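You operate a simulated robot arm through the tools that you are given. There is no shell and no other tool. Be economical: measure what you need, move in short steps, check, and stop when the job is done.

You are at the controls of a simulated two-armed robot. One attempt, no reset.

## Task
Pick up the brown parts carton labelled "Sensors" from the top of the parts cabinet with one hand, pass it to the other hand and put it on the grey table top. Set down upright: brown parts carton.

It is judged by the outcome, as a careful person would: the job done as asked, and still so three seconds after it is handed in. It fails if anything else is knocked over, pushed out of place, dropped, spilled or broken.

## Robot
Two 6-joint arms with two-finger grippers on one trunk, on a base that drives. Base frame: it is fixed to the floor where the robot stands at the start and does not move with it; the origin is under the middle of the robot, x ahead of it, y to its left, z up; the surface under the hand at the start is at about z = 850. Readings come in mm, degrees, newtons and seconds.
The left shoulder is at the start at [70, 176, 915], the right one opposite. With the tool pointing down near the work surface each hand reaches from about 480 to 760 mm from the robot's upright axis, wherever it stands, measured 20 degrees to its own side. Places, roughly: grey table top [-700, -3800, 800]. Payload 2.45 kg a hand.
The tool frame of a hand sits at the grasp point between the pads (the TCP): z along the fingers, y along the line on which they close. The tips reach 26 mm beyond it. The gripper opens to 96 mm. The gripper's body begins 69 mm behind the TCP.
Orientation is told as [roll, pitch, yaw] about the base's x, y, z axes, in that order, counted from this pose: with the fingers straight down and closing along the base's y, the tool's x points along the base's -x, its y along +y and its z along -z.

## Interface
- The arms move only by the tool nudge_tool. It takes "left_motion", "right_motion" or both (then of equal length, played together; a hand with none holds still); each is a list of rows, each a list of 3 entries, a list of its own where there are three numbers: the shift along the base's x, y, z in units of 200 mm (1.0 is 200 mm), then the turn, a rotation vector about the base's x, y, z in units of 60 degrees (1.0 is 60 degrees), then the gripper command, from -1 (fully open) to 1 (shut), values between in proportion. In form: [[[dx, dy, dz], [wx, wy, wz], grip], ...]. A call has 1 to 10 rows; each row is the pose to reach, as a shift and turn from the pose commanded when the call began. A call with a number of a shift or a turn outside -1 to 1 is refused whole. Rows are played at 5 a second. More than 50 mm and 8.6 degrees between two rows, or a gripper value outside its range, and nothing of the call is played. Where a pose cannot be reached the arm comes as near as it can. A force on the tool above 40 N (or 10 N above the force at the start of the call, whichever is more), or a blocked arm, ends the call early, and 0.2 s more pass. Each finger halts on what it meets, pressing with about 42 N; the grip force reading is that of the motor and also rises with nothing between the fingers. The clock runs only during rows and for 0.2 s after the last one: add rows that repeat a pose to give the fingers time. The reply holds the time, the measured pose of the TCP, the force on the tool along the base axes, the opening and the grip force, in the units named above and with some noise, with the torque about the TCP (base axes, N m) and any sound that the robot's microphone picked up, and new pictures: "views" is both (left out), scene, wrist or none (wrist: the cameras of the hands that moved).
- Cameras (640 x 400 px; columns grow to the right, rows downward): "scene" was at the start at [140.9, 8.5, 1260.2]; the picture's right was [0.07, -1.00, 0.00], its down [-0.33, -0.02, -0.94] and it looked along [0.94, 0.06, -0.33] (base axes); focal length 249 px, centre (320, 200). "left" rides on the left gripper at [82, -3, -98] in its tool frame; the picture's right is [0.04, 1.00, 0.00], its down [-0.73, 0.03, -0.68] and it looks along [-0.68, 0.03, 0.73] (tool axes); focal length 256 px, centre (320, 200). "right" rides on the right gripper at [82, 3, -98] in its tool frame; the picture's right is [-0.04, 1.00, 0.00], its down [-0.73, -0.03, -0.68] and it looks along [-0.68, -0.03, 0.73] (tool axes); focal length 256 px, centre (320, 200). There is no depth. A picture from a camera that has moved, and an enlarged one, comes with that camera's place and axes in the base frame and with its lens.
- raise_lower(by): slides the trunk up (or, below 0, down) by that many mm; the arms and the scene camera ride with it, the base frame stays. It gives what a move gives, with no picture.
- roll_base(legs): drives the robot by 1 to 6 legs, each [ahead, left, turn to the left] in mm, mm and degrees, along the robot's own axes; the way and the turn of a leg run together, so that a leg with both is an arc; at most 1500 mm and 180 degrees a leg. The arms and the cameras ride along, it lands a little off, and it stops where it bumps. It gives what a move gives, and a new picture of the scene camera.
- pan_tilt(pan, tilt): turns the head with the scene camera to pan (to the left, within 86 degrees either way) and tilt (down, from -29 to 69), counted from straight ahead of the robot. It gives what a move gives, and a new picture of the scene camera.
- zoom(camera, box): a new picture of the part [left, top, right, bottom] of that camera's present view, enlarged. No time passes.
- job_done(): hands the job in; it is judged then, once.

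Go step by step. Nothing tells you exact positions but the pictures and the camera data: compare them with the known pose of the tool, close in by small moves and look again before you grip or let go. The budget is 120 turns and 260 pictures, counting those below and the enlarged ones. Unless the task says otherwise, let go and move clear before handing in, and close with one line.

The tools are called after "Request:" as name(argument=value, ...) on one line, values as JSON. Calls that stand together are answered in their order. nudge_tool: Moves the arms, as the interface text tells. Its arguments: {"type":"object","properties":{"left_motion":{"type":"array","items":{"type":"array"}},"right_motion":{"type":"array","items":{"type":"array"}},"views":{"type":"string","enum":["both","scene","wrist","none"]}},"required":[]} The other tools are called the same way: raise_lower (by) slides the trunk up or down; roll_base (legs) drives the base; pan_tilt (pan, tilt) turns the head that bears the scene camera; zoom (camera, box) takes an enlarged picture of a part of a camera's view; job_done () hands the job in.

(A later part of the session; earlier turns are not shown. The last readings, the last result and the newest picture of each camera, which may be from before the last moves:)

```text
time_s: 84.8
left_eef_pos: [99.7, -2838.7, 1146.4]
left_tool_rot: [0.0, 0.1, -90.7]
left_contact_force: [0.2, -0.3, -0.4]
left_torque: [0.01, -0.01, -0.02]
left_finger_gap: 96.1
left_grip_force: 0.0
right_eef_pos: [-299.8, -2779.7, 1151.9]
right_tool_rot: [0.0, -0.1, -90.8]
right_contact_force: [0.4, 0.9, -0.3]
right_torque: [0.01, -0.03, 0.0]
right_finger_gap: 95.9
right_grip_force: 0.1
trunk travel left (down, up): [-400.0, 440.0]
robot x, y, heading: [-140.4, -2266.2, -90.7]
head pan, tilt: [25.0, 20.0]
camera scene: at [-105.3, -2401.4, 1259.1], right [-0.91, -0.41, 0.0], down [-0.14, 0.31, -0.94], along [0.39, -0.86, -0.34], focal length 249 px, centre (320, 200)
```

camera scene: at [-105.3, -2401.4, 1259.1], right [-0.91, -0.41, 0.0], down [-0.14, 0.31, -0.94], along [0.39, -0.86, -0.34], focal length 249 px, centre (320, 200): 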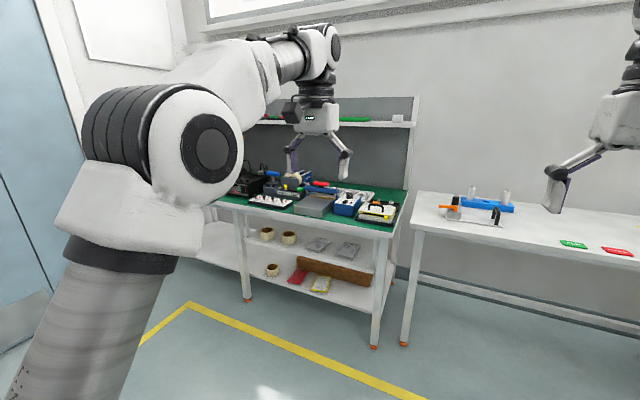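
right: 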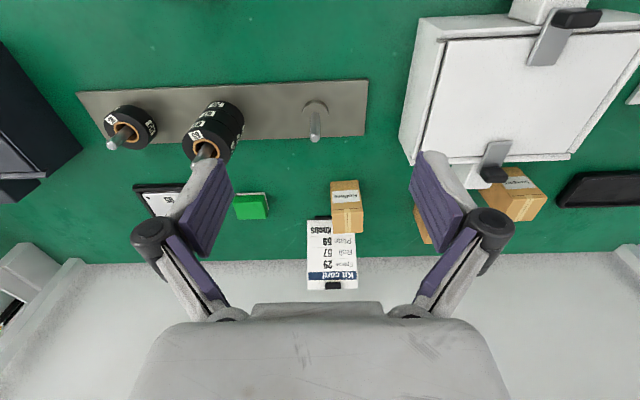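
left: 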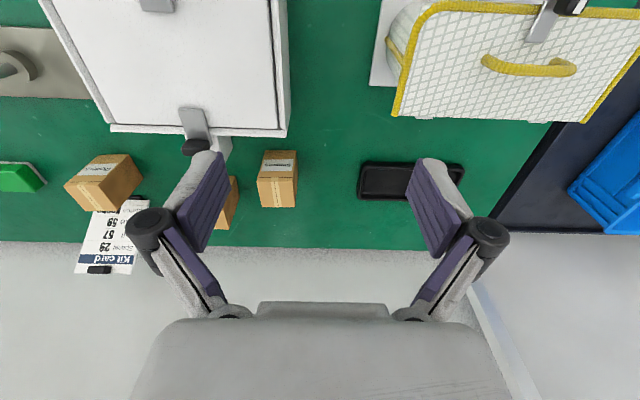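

Labelled brown cartons appear near a bench further along the window wall (x about -2500 to -4000), with a blue drawer cabinet next to it. I'll drive down the aisle toward them.

Request:
roll_base(legs=[[0, 0, -89.3], [1500, 0, 0], [400, 0, 0]])

Request:
pan_tilt(pan=0, tilt=10)

Request:
pan_tilt(pan=45, tilt=10)

Request:
pan_tilt(pan=-60, tilt=10)

```text
time_s: 98.1
left_eef_pos: [-2600.3, -2518.2, 1144.3]
left_tool_rot: [0.0, 0.1, 180.0]
left_contact_force: [-0.7, -0.7, -0.3]
left_torque: [0.0, -0.05, -0.01]
left_finger_gap: 95.9
left_grip_force: 0.1
right_eef_pos: [-2546.9, -2117.7, 1151.2]
right_tool_rot: [0.0, 0.0, 179.9]
right_contact_force: [-0.3, 0.3, 0.2]
right_torque: [-0.01, -0.01, 0.0]
right_finger_gap: 95.8
right_grip_force: 0.0
trunk travel left (down, up): [-400.0, 440.0]
robot x, y, heading: [-2033.5, -2270.9, 179.9]
head pan, tilt: [25.0, 20.0]
camera scene: at [-2170.0, -2308.8, 1259.0], right [-0.42, 0.91, 0.0], down [0.31, 0.14, -0.94], along [-0.85, -0.4, -0.34], focal length 249 px, centre (320, 200)
```

scene: 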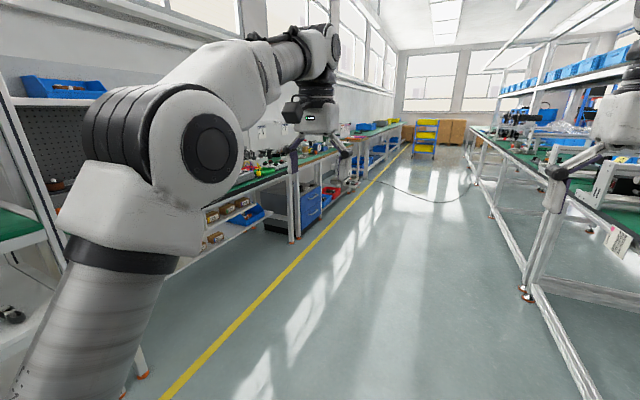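

```text
time_s: 99.0
left_eef_pos: [-2598.6, -2520.0, 1146.1]
left_tool_rot: [0.0, 0.1, 179.8]
left_contact_force: [0.6, -0.4, -0.3]
left_torque: [0.0, -0.01, 0.02]
left_finger_gap: 96.1
left_grip_force: 0.0
right_eef_pos: [-2546.6, -2117.7, 1152.3]
right_tool_rot: [0.1, 0.0, 179.9]
right_contact_force: [0.1, -0.1, -0.2]
right_torque: [0.0, 0.0, -0.01]
right_finger_gap: 96.2
right_grip_force: 0.1
trunk travel left (down, up): [-400.0, 440.0]
robot x, y, heading: [-2036.6, -2273.1, 180.1]
head pan, tilt: [0.0, 10.0]
camera scene: at [-2178.0, -2269.5, 1275.3], right [0.0, 1.0, 0.0], down [0.17, 0.0, -0.98], along [-0.98, 0.0, -0.17], focal length 249 px, centre (320, 200)
```

scene: 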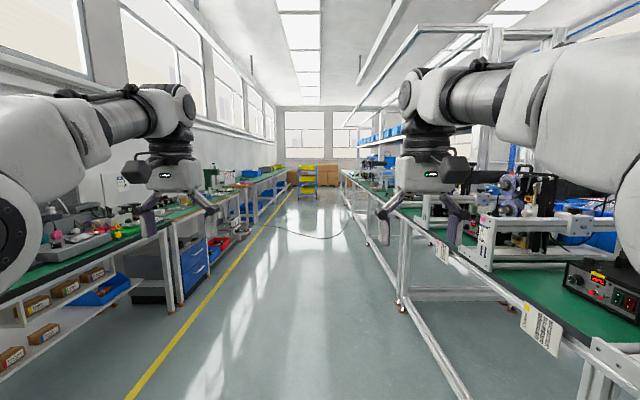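

```text
time_s: 100.1
left_eef_pos: [-2599.0, -2518.9, 1145.5]
left_tool_rot: [0.0, 0.0, 179.9]
left_contact_force: [0.1, -0.3, 0.5]
left_torque: [0.0, 0.01, 0.0]
left_finger_gap: 96.1
left_grip_force: 0.0
right_eef_pos: [-2546.7, -2117.2, 1150.9]
right_tool_rot: [0.0, 0.0, 179.9]
right_contact_force: [-0.6, 0.1, -0.1]
right_torque: [0.01, -0.01, 0.03]
right_finger_gap: 95.8
right_grip_force: 0.0
trunk travel left (down, up): [-400.0, 440.0]
robot x, y, heading: [-2033.4, -2270.4, 179.7]
head pan, tilt: [45.0, 10.0]
camera scene: at [-2151.0, -2335.2, 1275.4], right [-0.71, 0.71, 0.0], down [0.12, 0.12, -0.98], along [-0.7, -0.69, -0.17], focal length 249 px, centre (320, 200)
```

scene: 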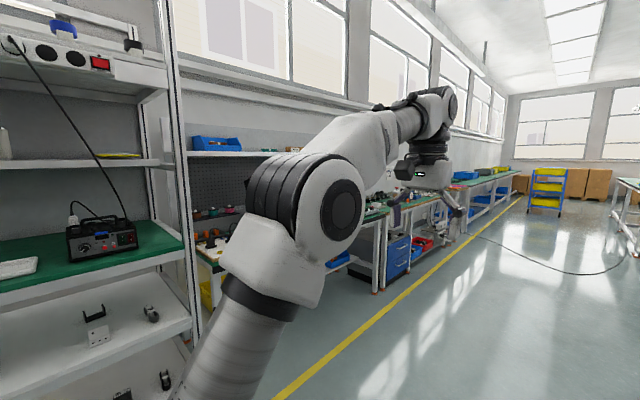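

```text
time_s: 101.9
left_eef_pos: [-2598.9, -2518.0, 1145.9]
left_tool_rot: [0.0, -0.1, 180.0]
left_contact_force: [0.2, 0.7, 0.2]
left_torque: [-0.03, 0.03, 0.01]
left_finger_gap: 96.1
left_grip_force: 0.0
right_eef_pos: [-2547.0, -2117.4, 1153.4]
right_tool_rot: [0.1, 0.0, 179.9]
right_contact_force: [-0.7, -0.1, 0.5]
right_torque: [0.01, -0.02, 0.0]
right_finger_gap: 96.0
right_grip_force: 0.0
trunk travel left (down, up): [-400.0, 440.0]
robot x, y, heading: [-2031.6, -2272.3, 179.8]
head pan, tilt: [-60.0, 10.0]
camera scene: at [-2131.4, -2189.0, 1275.4], right [0.87, 0.5, 0.0], down [0.09, -0.15, -0.98], along [-0.49, 0.85, -0.17], focal length 249 px, centre (320, 200)
```

scene: 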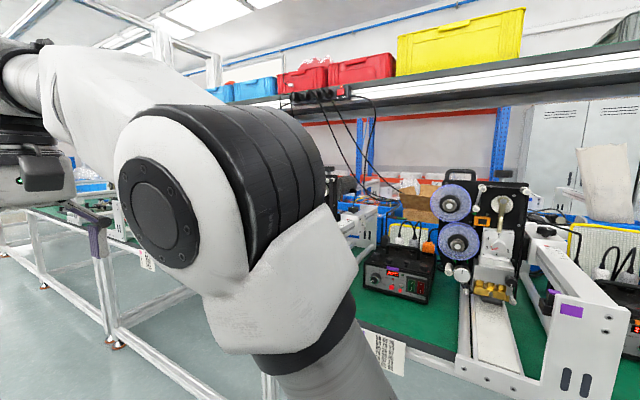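

I'll zoom in on the labelled cartons and the cabinet by the bench ahead-left.

Request:
pan_tilt(pan=8, tilt=20)

Request:
zoom(camera="scene", box=[40, 100, 260, 350])

Request:
zoom(camera="scene", box=[200, 80, 360, 200])

```text
time_s: 103.3
left_eef_pos: [-2599.5, -2517.7, 1146.0]
left_tool_rot: [0.0, 0.1, 179.9]
left_contact_force: [0.0, -0.2, 0.2]
left_torque: [-0.01, 0.02, -0.02]
left_finger_gap: 96.1
left_grip_force: 0.1
right_eef_pos: [-2546.1, -2116.4, 1152.4]
right_tool_rot: [0.0, 0.1, 179.9]
right_contact_force: [-0.5, -1.0, 0.5]
right_torque: [0.02, 0.01, -0.04]
right_finger_gap: 96.0
right_grip_force: 0.2
trunk travel left (down, up): [-400.0, 440.0]
robot x, y, heading: [-2035.5, -2270.9, 179.6]
head pan, tilt: [8.0, 20.0]
camera scene: at [-2177.3, -2282.3, 1259.1], right [-0.14, 0.99, 0.0], down [0.34, 0.05, -0.94], along [-0.93, -0.13, -0.34], focal length 249 px, centre (320, 200)
```

scene: 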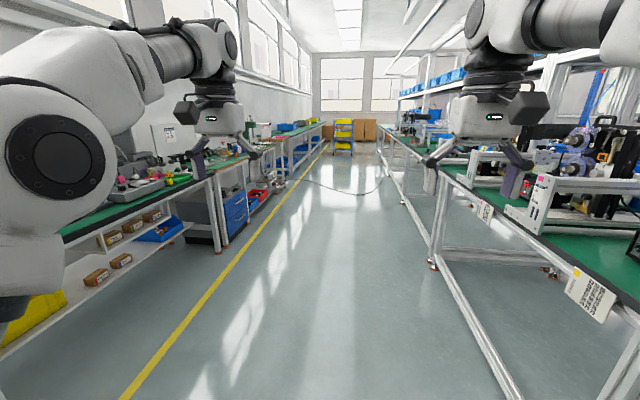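

```text
1.60 times, centred on (150, 225) of scene
camera zoom: at [-2177.3, -2282.3, 1259.1], right [-0.14, 0.99, 0.0], down [0.34, 0.05, -0.94], along [-0.93, -0.13, -0.34], focal length 398 px, centre (592, 160)
```

zoom: 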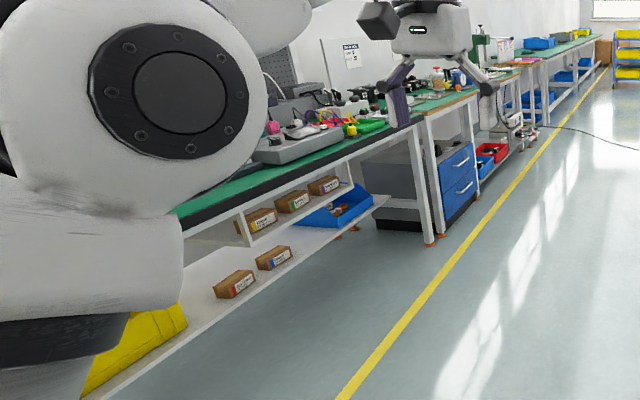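

```text
3.33 times, centred on (280, 140) of scene
camera zoom: at [-2177.3, -2282.3, 1259.1], right [-0.14, 0.99, 0.0], down [0.34, 0.05, -0.94], along [-0.93, -0.13, -0.34], focal length 830 px, centre (453, 400)
```

zoom: 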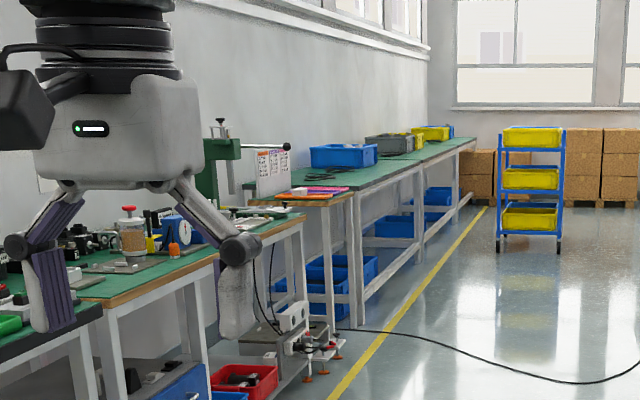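

Those are low shelves, not a cabinet top. The grey cabinet on the rack is right here, so I'll face it and raise the trunk to see its top.

Request:
roll_base(legs=[[0, 0, 90]])

Request:
raise_lower(by=430)

Request:
pan_tilt(pan=0, tilt=5)

Request:
pan_tilt(pan=35, tilt=20)

```text
time_s: 107.5
left_eef_pos: [-1782.9, -2838.7, 1144.6]
left_tool_rot: [0.0, 0.0, -89.7]
left_contact_force: [-0.6, -0.1, 0.4]
left_torque: [-0.01, -0.01, -0.04]
left_finger_gap: 95.6
left_grip_force: 0.1
right_eef_pos: [-2185.0, -2787.6, 1151.1]
right_tool_rot: [0.0, 0.0, -89.9]
right_contact_force: [-0.1, 0.0, -0.4]
right_torque: [-0.01, -0.01, 0.03]
right_finger_gap: 96.0
right_grip_force: 0.0
trunk travel left (down, up): [-400.0, 440.0]
robot x, y, heading: [-2035.6, -2271.0, -90.0]
head pan, tilt: [8.0, 20.0]
camera scene: at [-2021.2, -2412.1, 1259.1], right [-0.99, -0.14, 0.0], down [-0.05, 0.34, -0.94], along [0.13, -0.93, -0.34], focal length 249 px, centre (320, 200)
```

scene: 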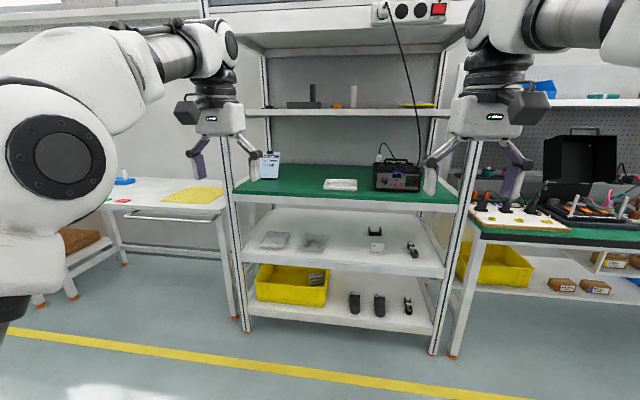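

```text
refused: 430 is not a number from -400 to 400
```

```text
time_s: 108.3
left_eef_pos: [-1782.9, -2837.9, 1145.7]
left_tool_rot: [0.0, 0.0, -89.7]
left_contact_force: [-0.7, 0.2, 0.1]
left_torque: [-0.02, 0.0, 0.02]
left_finger_gap: 95.9
left_grip_force: 0.0
right_eef_pos: [-2183.7, -2787.0, 1151.7]
right_tool_rot: [0.0, 0.1, -89.9]
right_contact_force: [0.8, 0.1, -0.5]
right_torque: [0.02, -0.02, -0.01]
right_finger_gap: 95.7
right_grip_force: 0.1
trunk travel left (down, up): [-400.0, 440.0]
robot x, y, heading: [-2032.6, -2274.7, -89.8]
head pan, tilt: [0.0, 5.0]
camera scene: at [-2034.3, -2411.9, 1283.4], right [-1.0, 0.0, 0.0], down [0.0, 0.09, -1.0], along [0.0, -1.0, -0.09], focal length 249 px, centre (320, 200)
```

scene: 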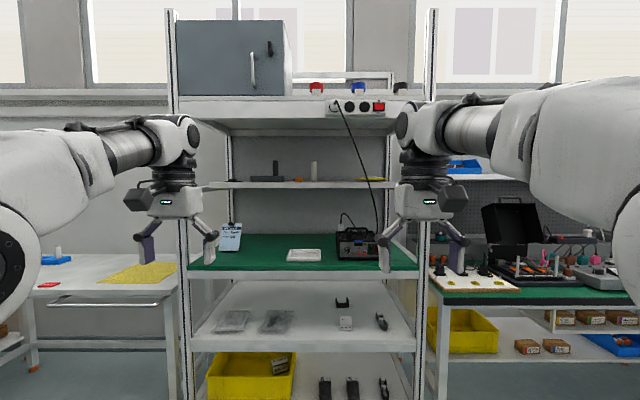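

```text
time_s: 109.3
left_eef_pos: [-1782.8, -2837.9, 1146.5]
left_tool_rot: [0.0, 0.0, -89.7]
left_contact_force: [0.3, -0.1, 0.6]
left_torque: [0.0, -0.01, 0.0]
left_finger_gap: 96.1
left_grip_force: 0.0
right_eef_pos: [-2184.0, -2787.4, 1151.2]
right_tool_rot: [-0.1, 0.0, -89.8]
right_contact_force: [0.1, -0.2, -0.8]
right_torque: [0.01, -0.01, -0.01]
right_finger_gap: 96.0
right_grip_force: 0.0
trunk travel left (down, up): [-400.0, 440.0]
robot x, y, heading: [-2031.7, -2273.1, -89.7]
head pan, tilt: [35.0, 20.0]
camera scene: at [-1981.0, -2396.2, 1259.1], right [-0.82, -0.58, 0.0], down [-0.2, 0.28, -0.94], along [0.54, -0.77, -0.34], focal length 249 px, centre (320, 200)
```

scene: 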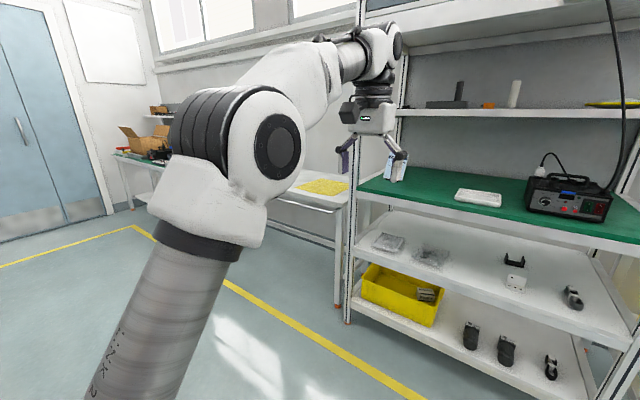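

The rack cabinet's top seems bare, but I can't see over its edge. I'll raise the trunk for a higher view before ruling it out.

Request:
raise_lower(by=400)

Request:
pan_tilt(pan=0, tilt=5)

Request:
pan_tilt(pan=-45, tilt=20)

Request:
pan_tilt(pan=60, tilt=20)

```text
time_s: 113.2
left_eef_pos: [-1784.2, -2838.0, 1546.3]
left_tool_rot: [0.0, 0.0, -89.8]
left_contact_force: [0.0, -1.1, -0.4]
left_torque: [0.0, 0.0, -0.04]
left_finger_gap: 95.9
left_grip_force: 0.2
right_eef_pos: [-2184.1, -2787.0, 1551.3]
right_tool_rot: [0.0, 0.0, -89.9]
right_contact_force: [0.4, 0.6, 0.0]
right_torque: [-0.01, 0.01, -0.01]
right_finger_gap: 95.8
right_grip_force: 0.1
trunk travel left (down, up): [-800.0, 40.0]
robot x, y, heading: [-2032.0, -2271.2, -89.8]
head pan, tilt: [35.0, 20.0]
```

```text
time_s: 114.2
left_eef_pos: [-1781.8, -2837.5, 1545.6]
left_tool_rot: [0.0, -0.1, -89.8]
left_contact_force: [-0.1, -0.3, 0.4]
left_torque: [0.01, -0.01, 0.03]
left_finger_gap: 96.0
left_grip_force: 0.0
right_eef_pos: [-2184.3, -2787.6, 1551.8]
right_tool_rot: [0.0, 0.0, -89.9]
right_contact_force: [-0.1, 0.2, -0.3]
right_torque: [0.0, -0.03, -0.03]
right_finger_gap: 96.0
right_grip_force: 0.0
trunk travel left (down, up): [-800.0, 40.0]
robot x, y, heading: [-2033.4, -2271.1, -89.6]
head pan, tilt: [0.0, 5.0]
camera scene: at [-2034.2, -2411.8, 1683.4], right [-1.0, 0.0, 0.0], down [0.0, 0.09, -1.0], along [0.0, -1.0, -0.09], focal length 249 px, centre (320, 200)
```

scene: 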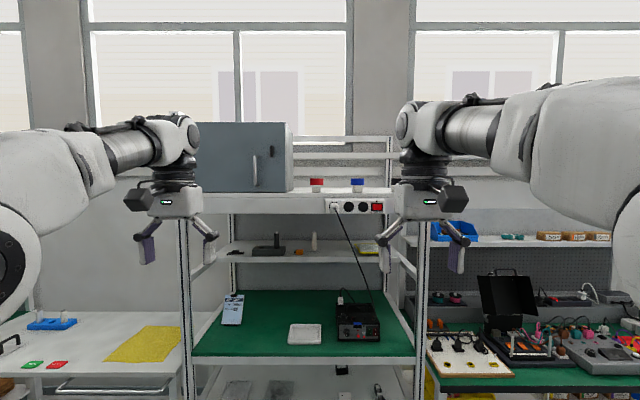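

```text
time_s: 115.3
left_eef_pos: [-1783.2, -2838.4, 1545.1]
left_tool_rot: [0.0, 0.0, -89.7]
left_contact_force: [-0.2, -0.2, 0.4]
left_torque: [0.03, -0.04, 0.03]
left_finger_gap: 96.2
left_grip_force: 0.0
right_eef_pos: [-2183.8, -2788.2, 1551.3]
right_tool_rot: [0.0, 0.0, -89.9]
right_contact_force: [0.0, 0.3, 0.6]
right_torque: [0.01, -0.01, 0.04]
right_finger_gap: 96.1
right_grip_force: 0.1
trunk travel left (down, up): [-800.0, 40.0]
robot x, y, heading: [-2030.9, -2271.1, -89.9]
head pan, tilt: [-45.0, 20.0]
camera scene: at [-2100.1, -2386.2, 1659.1], right [-0.71, 0.7, 0.0], down [0.24, 0.24, -0.94], along [-0.66, -0.67, -0.34], focal length 249 px, centre (320, 200)
```

scene: 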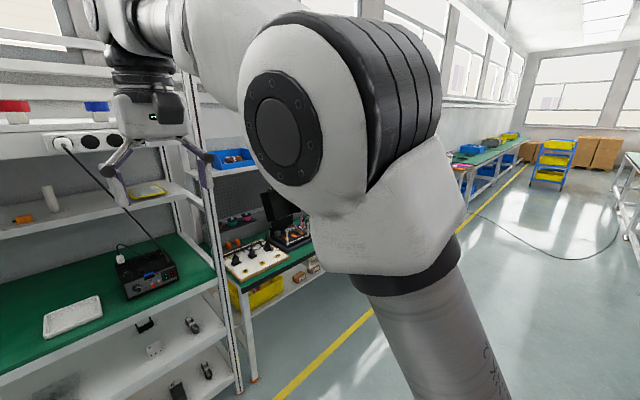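

```text
time_s: 117.1
left_eef_pos: [-1783.7, -2838.8, 1546.3]
left_tool_rot: [0.0, 0.0, -89.8]
left_contact_force: [-0.3, -0.4, -0.4]
left_torque: [-0.02, -0.02, -0.01]
left_finger_gap: 95.9
left_grip_force: 0.2
right_eef_pos: [-2184.4, -2787.1, 1551.1]
right_tool_rot: [0.0, 0.0, -89.9]
right_contact_force: [-0.5, -0.4, 0.0]
right_torque: [0.01, 0.0, -0.02]
right_finger_gap: 96.2
right_grip_force: 0.0
trunk travel left (down, up): [-800.0, 40.0]
robot x, y, heading: [-2034.8, -2269.1, -90.1]
head pan, tilt: [60.0, 20.0]
camera scene: at [-1953.8, -2366.5, 1659.1], right [-0.5, -0.87, 0.0], down [-0.3, 0.17, -0.94], along [0.81, -0.47, -0.34], focal length 249 px, centre (320, 200)
```

scene: 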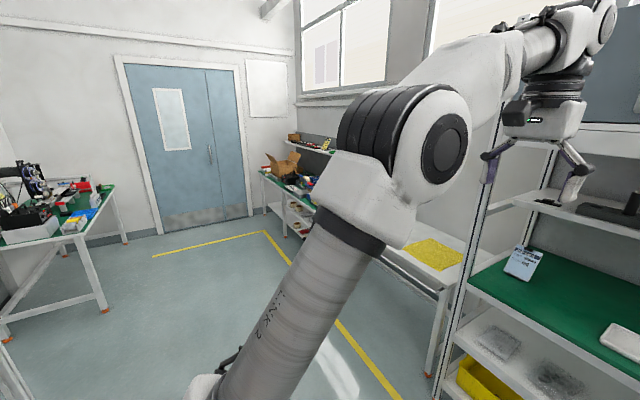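

Something small peeks above the arm near the cabinet's left top. I'll zoom in there.

Request:
pan_tilt(pan=8, tilt=-5)

Request:
zoom(camera="scene", box=[140, 40, 400, 220])

```text
time_s: 118.3
left_eef_pos: [-1784.0, -2839.0, 1546.1]
left_tool_rot: [0.0, 0.0, -89.9]
left_contact_force: [-0.4, 0.4, 0.3]
left_torque: [0.04, 0.02, -0.03]
left_finger_gap: 96.0
left_grip_force: 0.1
right_eef_pos: [-2184.2, -2787.2, 1551.5]
right_tool_rot: [0.0, 0.0, -89.9]
right_contact_force: [0.2, 0.1, -0.3]
right_torque: [-0.03, 0.01, 0.01]
right_finger_gap: 96.0
right_grip_force: 0.0
trunk travel left (down, up): [-800.0, 40.0]
robot x, y, heading: [-2029.1, -2273.4, -89.7]
head pan, tilt: [8.0, -5.0]
camera scene: at [-2022.0, -2406.7, 1699.1], right [-0.99, -0.14, 0.0], down [0.01, -0.09, -1.0], along [0.14, -0.99, 0.09], focal length 249 px, centre (320, 200)
```

scene: 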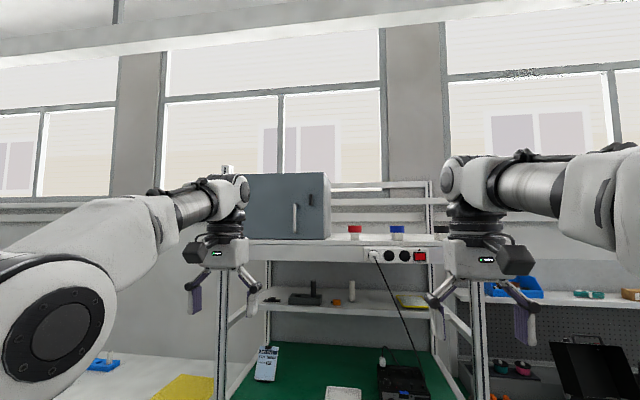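

```text
2.22 times, centred on (270, 130) of scene
camera zoom: at [-2022.0, -2406.7, 1699.1], right [-0.99, -0.14, 0.0], down [0.01, -0.09, -1.0], along [0.14, -0.99, 0.09], focal length 553 px, centre (431, 356)
```

zoom: 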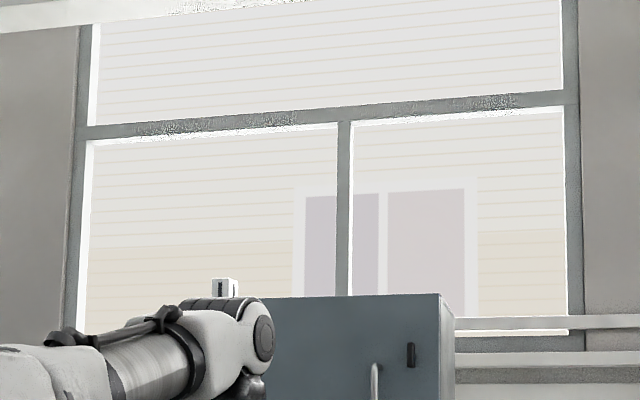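

Nothing is on the rack cabinet. I'll return toward the start facing north with the trunk high, checking the side I haven't seen head-on.

Request:
roll_base(legs=[[0, 0, 90], [1450, 0, 0], [470, 0, 0], [0, 0, 90], [700, 0, 0]])

Request:
pan_tilt(pan=0, tilt=20)

Request:
pan_tilt(pan=40, tilt=20)

Request:
pan_tilt(pan=-40, tilt=20)

```text
time_s: 139.1
left_eef_pos: [-355.4, -1003.4, 1547.2]
left_tool_rot: [0.1, -0.1, 90.5]
left_contact_force: [-0.5, -0.6, 0.2]
left_torque: [-0.02, -0.01, 0.04]
left_finger_gap: 96.1
left_grip_force: 0.0
right_eef_pos: [46.1, -1052.6, 1553.6]
right_tool_rot: [0.1, -0.2, 90.4]
right_contact_force: [0.5, -0.7, 0.3]
right_torque: [-0.03, 0.06, -0.01]
right_finger_gap: 95.8
right_grip_force: 0.0
trunk travel left (down, up): [-800.0, 40.0]
robot x, y, heading: [-100.8, -1566.3, 90.5]
head pan, tilt: [8.0, -5.0]
camera scene: at [-118.2, -1429.7, 1699.3], right [0.99, 0.15, 0.0], down [-0.01, 0.09, -1.0], along [-0.15, 0.99, 0.09], focal length 249 px, centre (320, 200)
```

scene: 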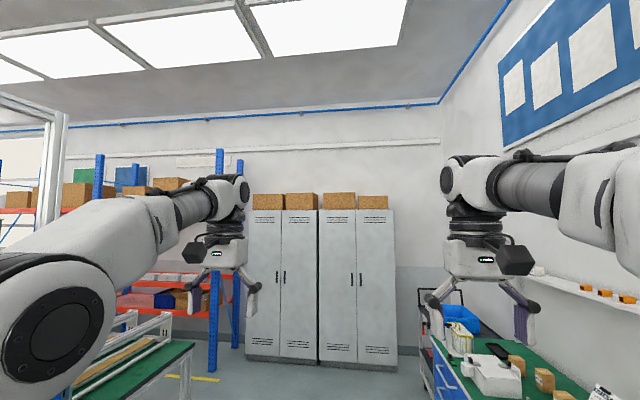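

```text
time_s: 140.0
left_eef_pos: [-353.6, -1002.4, 1545.3]
left_tool_rot: [0.1, 0.0, 90.5]
left_contact_force: [0.2, 0.3, 0.4]
left_torque: [-0.01, -0.02, -0.01]
left_finger_gap: 95.9
left_grip_force: 0.0
right_eef_pos: [46.3, -1050.6, 1550.8]
right_tool_rot: [0.0, -0.1, 90.4]
right_contact_force: [-0.2, 0.6, 0.2]
right_torque: [-0.02, -0.01, -0.01]
right_finger_gap: 96.0
right_grip_force: 0.0
trunk travel left (down, up): [-800.0, 40.0]
robot x, y, heading: [-104.3, -1562.3, 90.3]
head pan, tilt: [0.0, 20.0]
camera scene: at [-106.1, -1420.7, 1659.1], right [1.0, 0.01, 0.0], down [0.0, -0.34, -0.94], along [-0.01, 0.94, -0.34], focal length 249 px, centre (320, 200)
```

scene: 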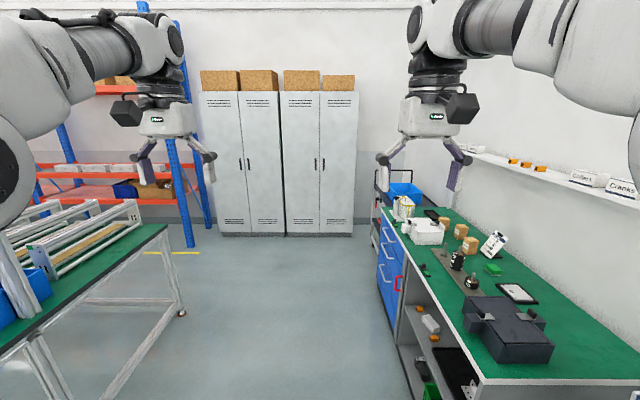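

```text
time_s: 141.1
left_eef_pos: [-354.4, -1000.9, 1545.7]
left_tool_rot: [0.0, 0.0, 90.5]
left_contact_force: [-0.8, 0.0, -0.5]
left_torque: [-0.01, -0.01, 0.03]
left_finger_gap: 96.0
left_grip_force: 0.1
right_eef_pos: [47.3, -1051.0, 1553.5]
right_tool_rot: [0.0, 0.1, 90.5]
right_contact_force: [-0.6, 0.0, 0.0]
right_torque: [-0.01, 0.02, -0.03]
right_finger_gap: 96.1
right_grip_force: 0.2
trunk travel left (down, up): [-800.0, 40.0]
robot x, y, heading: [-98.8, -1566.1, 90.6]
head pan, tilt: [40.0, 20.0]
camera scene: at [-165.6, -1443.7, 1659.1], right [0.76, 0.65, 0.0], down [0.22, -0.26, -0.94], along [-0.61, 0.72, -0.34], focal length 249 px, centre (320, 200)
```

scene: 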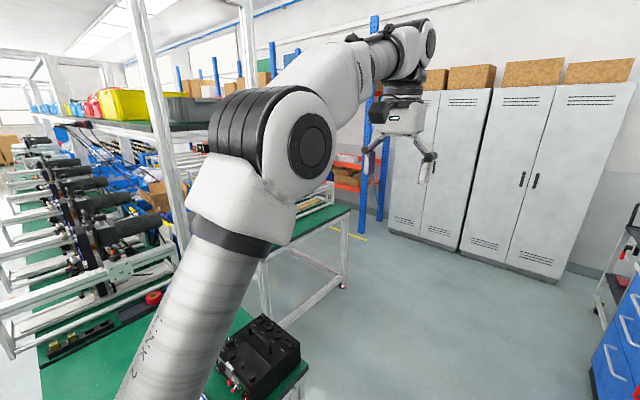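

```text
time_s: 142.6
left_eef_pos: [-356.0, -1003.3, 1545.8]
left_tool_rot: [0.0, 0.0, 90.6]
left_contact_force: [0.8, 0.1, -0.2]
left_torque: [-0.04, -0.01, -0.01]
left_finger_gap: 96.0
left_grip_force: 0.2
right_eef_pos: [47.6, -1050.3, 1551.9]
right_tool_rot: [0.0, 0.0, 90.3]
right_contact_force: [-0.3, 0.5, -0.5]
right_torque: [0.0, -0.07, -0.01]
right_finger_gap: 95.9
right_grip_force: 0.2
trunk travel left (down, up): [-800.0, 40.0]
robot x, y, heading: [-102.4, -1566.1, 90.5]
head pan, tilt: [-40.0, 20.0]
camera scene: at [-46.1, -1442.6, 1659.1], right [0.77, -0.64, 0.0], down [-0.22, -0.26, -0.94], along [0.6, 0.73, -0.34], focal length 249 px, centre (320, 200)
```

scene: 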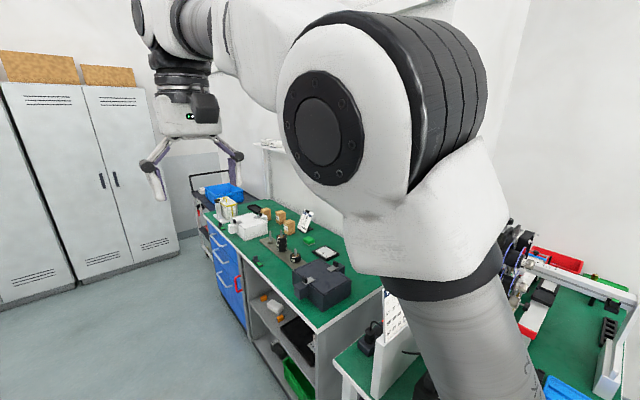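

The green-topped unit with drawers and shelves is itself the parts cabinet, so one of its three cartons should be "Sensors". I'll go back and read the labels from a high view.

Request:
roll_base(legs=[[1450, 0, 0], [0, 100, 0], [0, 0, -90.5], [0, 150, 0]])

Request:
pan_tilt(pan=0, tilt=45)

Request:
zoom(camera="scene", box=[200, 100, 440, 250])

```text
time_s: 155.4
left_eef_pos: [339.4, 299.9, 1547.1]
left_tool_rot: [0.2, 0.0, 0.5]
left_contact_force: [0.5, -0.7, 0.1]
left_torque: [0.04, 0.02, -0.04]
left_finger_gap: 96.3
left_grip_force: 0.1
right_eef_pos: [290.5, -101.8, 1551.7]
right_tool_rot: [0.1, 0.0, 0.5]
right_contact_force: [0.1, -0.7, -0.5]
right_torque: [0.05, 0.0, -0.04]
right_finger_gap: 95.8
right_grip_force: 0.0
trunk travel left (down, up): [-800.0, 40.0]
robot x, y, heading: [-224.3, 48.4, 0.3]
head pan, tilt: [-40.0, 20.0]
camera scene: at [-105.3, -9.4, 1658.9], right [-0.64, -0.77, 0.0], down [-0.26, 0.22, -0.94], along [0.73, -0.6, -0.34], focal length 249 px, centre (320, 200)
```

scene: 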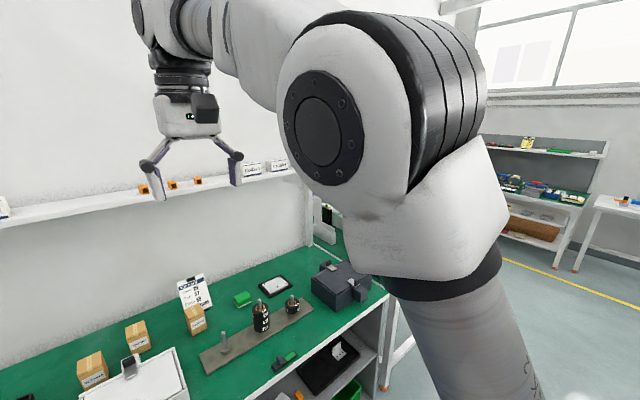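

```text
time_s: 156.5
left_eef_pos: [340.6, 303.5, 1546.5]
left_tool_rot: [0.0, 0.0, 0.5]
left_contact_force: [-0.5, 0.1, 0.2]
left_torque: [0.02, 0.04, -0.02]
left_finger_gap: 95.9
left_grip_force: 0.0
right_eef_pos: [290.7, -98.5, 1551.3]
right_tool_rot: [0.0, 0.0, 0.4]
right_contact_force: [-0.3, -0.3, -0.2]
right_torque: [0.0, -0.04, 0.01]
right_finger_gap: 96.0
right_grip_force: 0.0
trunk travel left (down, up): [-800.0, 40.0]
robot x, y, heading: [-223.2, 48.7, 0.5]
head pan, tilt: [0.0, 45.0]
camera scene: at [-95.9, 53.9, 1620.5], right [0.01, -1.0, 0.0], down [-0.71, -0.01, -0.71], along [0.71, 0.01, -0.71], focal length 249 px, centre (320, 200)
```

scene: 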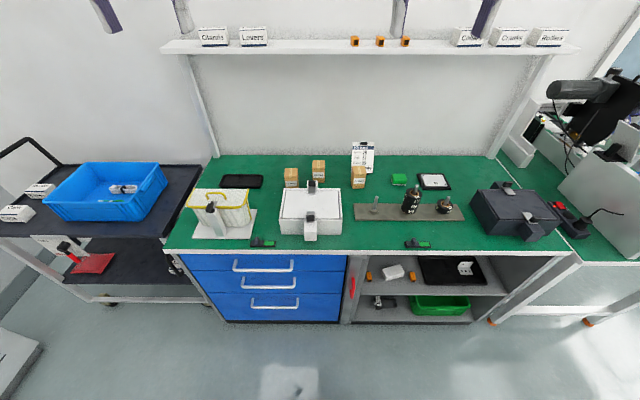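

```text
2.67 times, centred on (320, 175) of scene
camera zoom: at [-95.9, 53.9, 1620.5], right [0.01, -1.0, 0.0], down [-0.71, -0.01, -0.71], along [0.71, 0.01, -0.71], focal length 664 px, centre (320, 267)
```

zoom: 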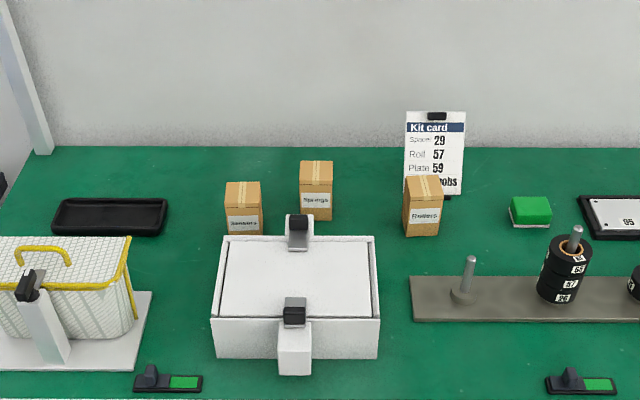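

Request:
zoom(camera="scene", box=[270, 150, 350, 200])

```text
8.00 times, centred on (310, 175) of scene
camera zoom: at [-95.9, 53.9, 1620.5], right [0.01, -1.0, 0.0], down [-0.71, -0.01, -0.71], along [0.71, 0.01, -0.71], focal length 1992 px, centre (400, 400)
```

zoom: 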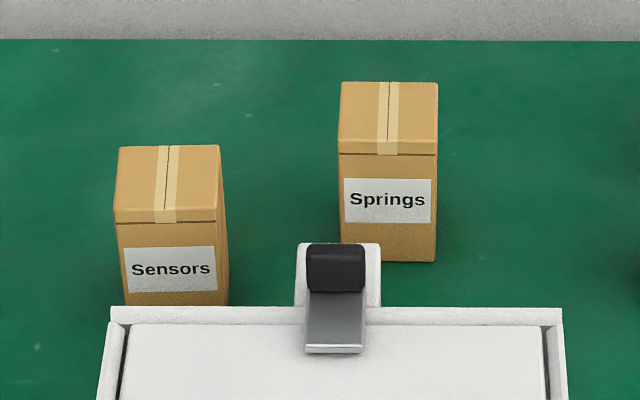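

Found it: "Sensors" is the left carton behind the white box, about 52 × 62 × 80 mm, at roughly (763, 193) with its top near z = 930. My plan is a vertical top grasp with the left hand closing along x and its camera on the outer side. The right hand will then take the lower part at a tilt of about 40°.

Request:
raise_lower(by=-400)

Request:
roll_base(legs=[[280, -50, 0]])

Request:
pan_tilt(pan=12, tilt=35)

```text
time_s: 160.3
left_eef_pos: [338.9, 303.8, 1146.3]
left_tool_rot: [-0.1, 0.0, 0.5]
left_contact_force: [-0.4, -0.6, 0.1]
left_torque: [-0.04, 0.0, -0.01]
left_finger_gap: 95.9
left_grip_force: 0.1
right_eef_pos: [291.0, -98.6, 1152.6]
right_tool_rot: [0.0, -0.1, 0.5]
right_contact_force: [0.8, -0.5, 0.9]
right_torque: [0.01, -0.03, -0.02]
right_finger_gap: 96.0
right_grip_force: 0.1
trunk travel left (down, up): [-400.0, 440.0]
robot x, y, heading: [-223.1, 49.5, 0.4]
head pan, tilt: [0.0, 45.0]
```

```text
time_s: 162.3
left_eef_pos: [623.2, 256.9, 1146.9]
left_tool_rot: [0.0, 0.0, 0.5]
left_contact_force: [0.6, 0.1, -0.9]
left_torque: [0.02, 0.05, -0.01]
left_finger_gap: 96.0
left_grip_force: 0.1
right_eef_pos: [572.3, -144.6, 1152.2]
right_tool_rot: [0.0, 0.0, 0.5]
right_contact_force: [0.3, 0.0, 0.0]
right_torque: [0.03, 0.04, -0.03]
right_finger_gap: 95.9
right_grip_force: 0.0
trunk travel left (down, up): [-400.0, 440.0]
robot x, y, heading: [54.6, 2.5, 0.5]
head pan, tilt: [0.0, 45.0]
camera scene: at [186.2, 6.7, 1220.3], right [0.01, -1.0, 0.0], down [-0.71, -0.01, -0.71], along [0.71, 0.01, -0.71], focal length 249 px, centre (320, 200)
```

scene: 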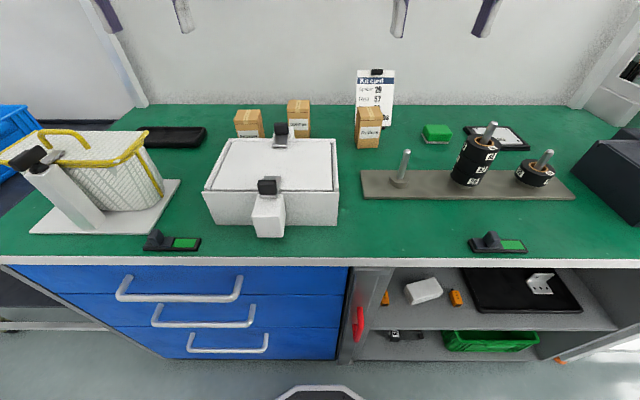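

```text
time_s: 163.1
left_eef_pos: [621.8, 255.6, 1146.2]
left_tool_rot: [-0.1, 0.0, 0.5]
left_contact_force: [-0.3, -0.1, -0.9]
left_torque: [-0.03, -0.02, -0.01]
left_finger_gap: 96.0
left_grip_force: 0.0
right_eef_pos: [571.7, -146.2, 1152.6]
right_tool_rot: [0.0, 0.1, 0.5]
right_contact_force: [0.1, 0.0, 0.7]
right_torque: [0.01, -0.02, -0.02]
right_finger_gap: 96.2
right_grip_force: 0.0
trunk travel left (down, up): [-400.0, 440.0]
robot x, y, heading: [57.1, 7.9, 0.7]
head pan, tilt: [12.0, 35.0]
camera scene: at [190.0, 25.1, 1235.2], right [0.22, -0.98, 0.0], down [-0.56, -0.12, -0.82], along [0.8, 0.18, -0.57], focal length 249 px, centre (320, 200)
```

scene: 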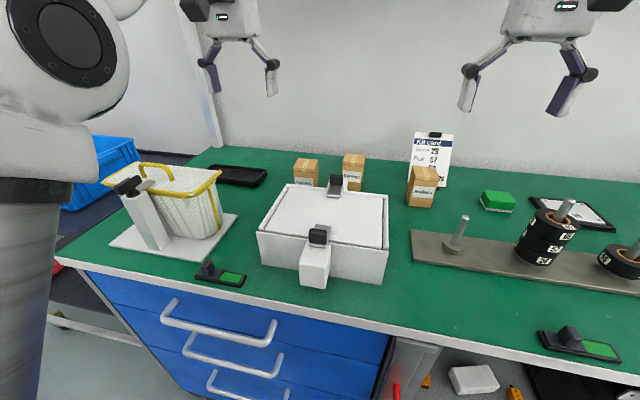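

The robot is at a good reach (x = 57). I'll turn the left hand -90° yaw in two halves while moving it over the carton at height.

Request:
nudge_tool(left_motion=[[[0.06, -0.025, 0], [0, 0, -0.125], -1], [[0.12, -0.05, 0], [0, 0, -0.25], -1], [[0.18, -0.075, 0], [0, 0, -0.375], -1], [[0.24, -0.1, 0], [0, 0, -0.5], -1], [[0.3, -0.125, 0], [0, 0, -0.625], -1], [[0.35, -0.15, 0], [0, 0, -0.75], -1], [[0.35, -0.15, 0], [0, 0, -0.75], -1]], views="none")

Request:
nudge_tool(left_motion=[[[0.06, -0.025, 0], [0, 0, -0.125], -1], [[0.12, -0.05, 0], [0, 0, -0.25], -1], [[0.18, -0.075, 0], [0, 0, -0.375], -1], [[0.24, -0.1, 0], [0, 0, -0.5], -1], [[0.3, -0.125, 0], [0, 0, -0.625], -1], [[0.35, -0.16, 0], [0, 0, -0.75], -1], [[0.35, -0.16, 0], [0, 0, -0.75], -1]], views="both")

```text
time_s: 164.7
left_eef_pos: [666.5, 227.5, 1128.4]
left_tool_rot: [-0.1, 0.0, -44.6]
left_contact_force: [-0.2, -0.9, -0.7]
left_torque: [0.02, 0.0, 0.01]
left_finger_gap: 96.1
left_grip_force: 0.1
left hand out of reach, approached as far as the arm can: row 3, 4, 5, 6, 7
right_eef_pos: [572.3, -144.4, 1151.5]
right_tool_rot: [0.0, -0.1, 0.4]
right_contact_force: [0.7, -0.6, -1.2]
right_torque: [0.02, 0.0, -0.01]
right_finger_gap: 96.0
right_grip_force: 0.0
trunk travel left (down, up): [-400.0, 440.0]
robot x, y, heading: [59.7, -2.1, 0.7]
head pan, tilt: [12.0, 35.0]
```

```text
time_s: 166.3
left_eef_pos: [687.5, 202.3, 1101.1]
left_tool_rot: [0.1, -0.1, -89.5]
left_contact_force: [-0.7, 1.2, -0.4]
left_torque: [0.01, 0.0, 0.0]
left_finger_gap: 96.4
left_grip_force: 0.0
left hand out of reach, approached as far as the arm can: row 1, 2, 3, 4, 5, 6, 7
right_eef_pos: [572.4, -145.7, 1152.4]
right_tool_rot: [0.0, 0.1, 0.6]
right_contact_force: [0.8, 0.4, -0.6]
right_torque: [-0.03, 0.01, -0.01]
right_finger_gap: 95.8
right_grip_force: 0.1
trunk travel left (down, up): [-400.0, 440.0]
robot x, y, heading: [57.0, 2.5, 0.5]
head pan, tilt: [12.0, 35.0]
camera scene: at [190.9, 25.4, 1235.1], right [0.22, -0.98, 0.0], down [-0.56, -0.12, -0.82], along [0.8, 0.18, -0.57], focal length 249 px, centre (320, 200)
camera left: at [683.9, 283.6, 1199.7], right [1.0, 0.05, 0.0], down [0.03, -0.73, 0.68], along [0.03, -0.68, -0.73], focal length 256 px, centre (320, 200)
```

scene: 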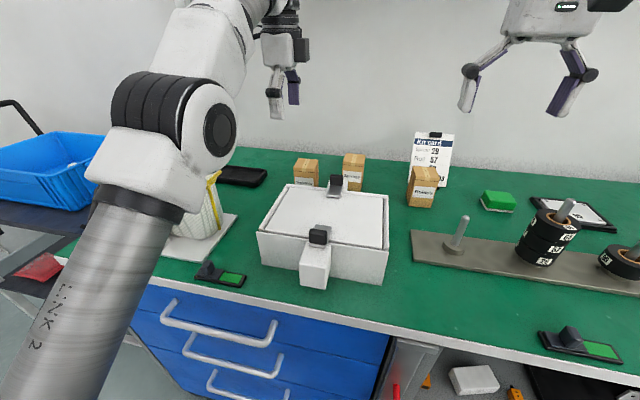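
left: 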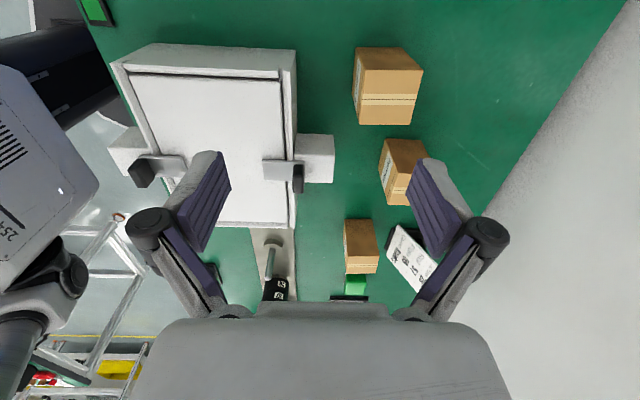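

The left camera puts the carton's top centre near (761, 186). High up the hand can't reach it, so I'll raise the trunk to bring the shoulder level with the wrist and then descend toward it.

Request:
raise_lower(by=150)

Request:
nudge_tool(left_motion=[[[0, 0, -0.2], [0, 0, 0], -1], [[0.05, -0.02, -0.4], [0, 0, 0], -1], [[0.15, -0.04, -0.55], [0, 0, 0], -1], [[0.25, -0.06, -0.7], [0, 0, 0], -1], [[0.33, -0.08, -0.85], [0, 0, 0], -1], [[0.365, -0.08, -1.0], [0, 0, 0], -1], [[0.365, -0.08, -1.0], [0, 0, 0], -1]], views="both")

```text
time_s: 168.0
left_eef_pos: [688.0, 201.9, 1251.7]
left_tool_rot: [0.1, 0.0, -89.5]
left_contact_force: [-0.2, 0.0, 0.0]
left_torque: [0.01, -0.02, -0.03]
left_finger_gap: 96.0
left_grip_force: 0.0
right_eef_pos: [572.9, -145.5, 1302.0]
right_tool_rot: [-0.1, 0.0, 0.5]
right_contact_force: [0.2, 1.1, -0.3]
right_torque: [0.0, 0.01, 0.04]
right_finger_gap: 96.3
right_grip_force: 0.0
trunk travel left (down, up): [-550.0, 290.0]
robot x, y, heading: [55.1, 4.8, 0.4]
head pan, tilt: [12.0, 35.0]
```

```text
time_s: 169.6
left_eef_pos: [761.5, 186.2, 1053.7]
left_tool_rot: [0.1, 0.0, -89.5]
left_contact_force: [0.5, -0.2, -0.2]
left_torque: [-0.02, -0.01, -0.01]
left_finger_gap: 96.0
left_grip_force: 0.0
right_eef_pos: [571.5, -145.3, 1301.6]
right_tool_rot: [0.0, 0.0, 0.5]
right_contact_force: [-0.2, 0.0, 0.4]
right_torque: [0.0, -0.01, 0.03]
right_finger_gap: 95.7
right_grip_force: 0.0
trunk travel left (down, up): [-550.0, 290.0]
robot x, y, heading: [57.7, 3.9, 0.3]
head pan, tilt: [12.0, 35.0]
camera scene: at [189.8, 25.0, 1385.3], right [0.22, -0.98, 0.0], down [-0.56, -0.12, -0.82], along [0.8, 0.18, -0.57], focal length 249 px, centre (320, 200)
camera left: at [756.4, 267.3, 1151.5], right [1.0, 0.05, 0.0], down [0.03, -0.73, 0.68], along [0.03, -0.68, -0.73], focal length 256 px, centre (320, 200)
```

scene: 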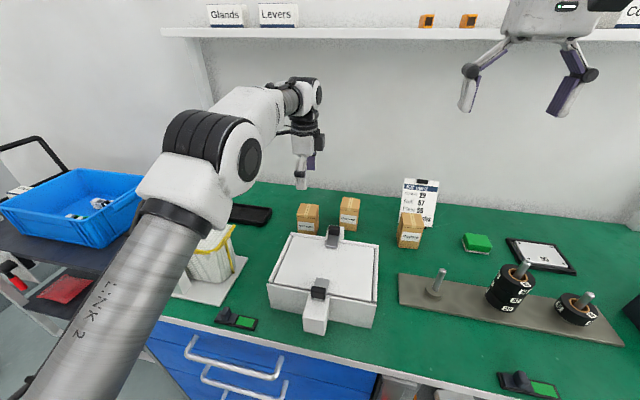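
left: 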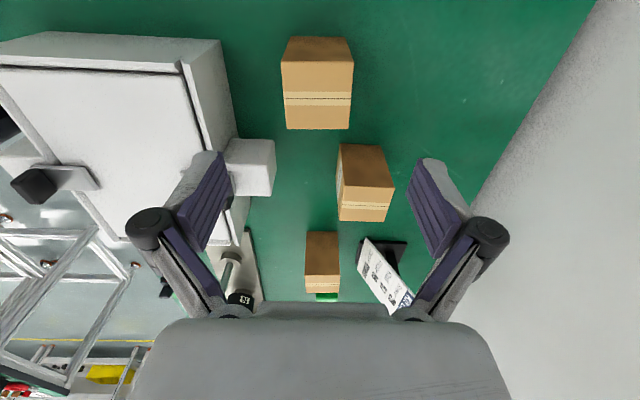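

The hand is over the carton, which I put at (759, 182) from here. I'll descend to TCP z ≈ 955 slightly to the +y side of centre and check before gripping.

Request:
nudge_tool(left_motion=[[[-0.012, 0.015, -0.15], [0, 0, 0], -1], [[-0.012, 0.015, -0.3], [0, 0, 0], -1], [[-0.012, 0.015, -0.42], [0, 0, 0], -1], [[-0.012, 0.015, -0.495], [0, 0, 0], -1], [[-0.012, 0.015, -0.495], [0, 0, 0], -1]], views="both")

Request:
zoom(camera="scene", box=[240, 120, 400, 260])

```text
time_s: 170.8
left_eef_pos: [759.6, 188.5, 952.5]
left_tool_rot: [0.0, 0.0, -89.5]
left_contact_force: [0.8, -0.1, -0.4]
left_torque: [-0.03, -0.01, 0.0]
left_finger_gap: 95.8
left_grip_force: 0.2
right_eef_pos: [571.7, -145.8, 1301.6]
right_tool_rot: [0.0, -0.1, 0.5]
right_contact_force: [0.4, 0.5, -0.2]
right_torque: [-0.01, 0.01, 0.01]
right_finger_gap: 96.3
right_grip_force: 0.2
trunk travel left (down, up): [-550.0, 290.0]
robot x, y, heading: [62.8, -0.6, 0.2]
head pan, tilt: [12.0, 35.0]
camera scene: at [190.1, 25.1, 1385.2], right [0.22, -0.98, 0.0], down [-0.56, -0.12, -0.82], along [0.8, 0.18, -0.57], focal length 249 px, centre (320, 200)
camera left: at [754.0, 270.6, 1051.1], right [1.0, 0.05, 0.0], down [0.03, -0.73, 0.68], along [0.03, -0.68, -0.73], focal length 256 px, centre (320, 200)
```

scene: 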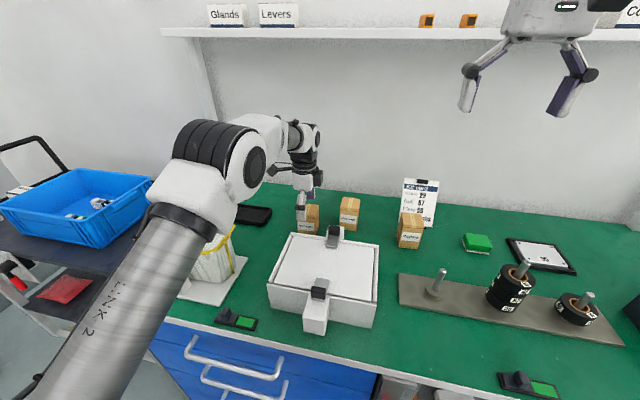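
left: 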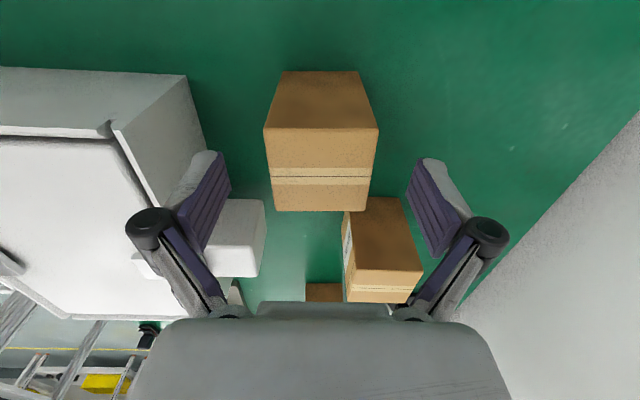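

```text
2.86 times, centred on (320, 190) of scene
camera zoom: at [190.1, 25.1, 1385.2], right [0.22, -0.98, 0.0], down [-0.56, -0.12, -0.82], along [0.8, 0.18, -0.57], focal length 712 px, centre (320, 229)
```

zoom: 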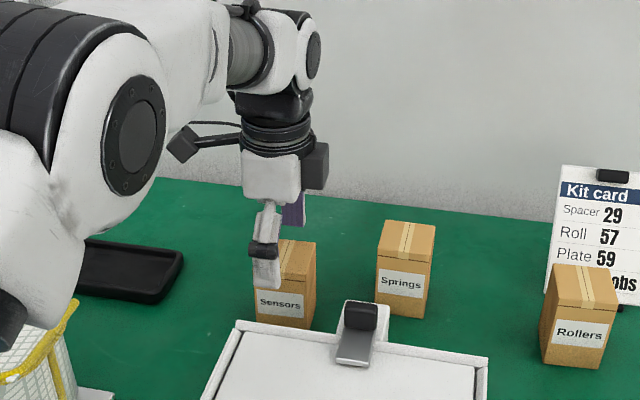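

Alignment looks good: the carton spans y of about 150–209 and its centre is x ≈ 759. I'll descend the last 32 mm and close.

Request:
nudge_tool(left_motion=[[[0, 0, -0.08], [0, 0, 0], -1], [[0, 0, -0.162], [0, 0, 0], -1], [[0, 0, -0.162], [0, 0, 0], -1], [[0, 0, -0.162], [0, 0, 0], 1], [[0, 0, -0.162], [0, 0, 0], 1], [[0, 0, -0.162], [0, 0, 0], 1], [[0, 0, -0.162], [0, 0, 0], 1]], views="wrist")

Request:
zoom(camera="scene", box=[240, 120, 400, 260])

```text
time_s: 172.4
left_eef_pos: [758.0, 189.1, 922.2]
left_tool_rot: [0.4, 0.1, -89.5]
left_contact_force: [7.2, 1.6, 14.3]
left_torque: [-0.05, -0.3, 0.26]
left_finger_gap: 55.9
left_grip_force: 42.4
right_eef_pos: [572.3, -146.3, 1302.1]
right_tool_rot: [0.0, 0.0, 0.5]
right_contact_force: [-0.3, 0.6, -0.2]
right_torque: [-0.02, -0.01, -0.01]
right_finger_gap: 96.0
right_grip_force: 0.1
trunk travel left (down, up): [-550.0, 290.0]
robot x, y, heading: [58.3, 5.2, 0.5]
head pan, tilt: [12.0, 35.0]
camera left: at [753.5, 270.0, 1020.4], right [1.0, 0.05, 0.0], down [0.03, -0.73, 0.68], along [0.04, -0.68, -0.73], focal length 256 px, centre (320, 200)
```

left: 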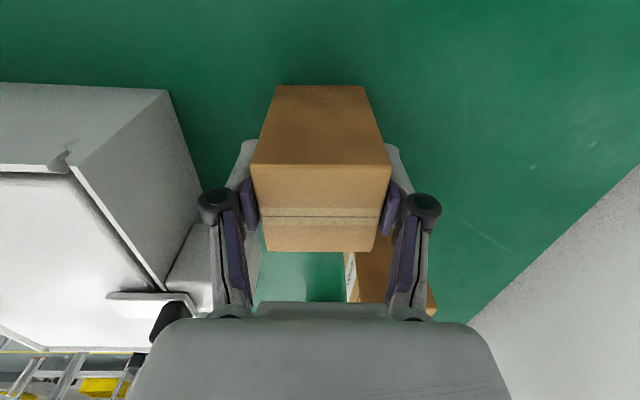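

```text
2.86 times, centred on (320, 190) of scene
camera zoom: at [189.4, 24.8, 1385.5], right [0.22, -0.98, 0.0], down [-0.56, -0.12, -0.82], along [0.8, 0.18, -0.57], focal length 712 px, centre (320, 229)
```

zoom: 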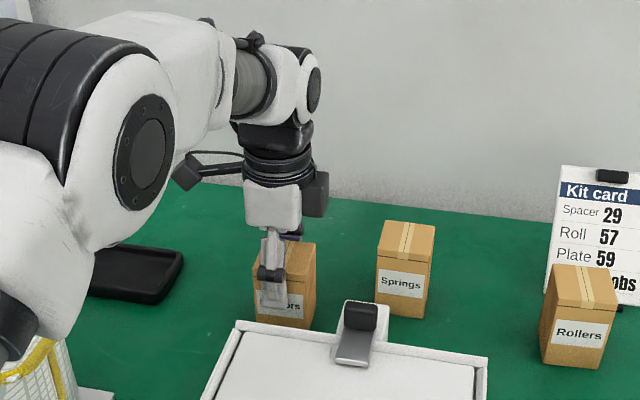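

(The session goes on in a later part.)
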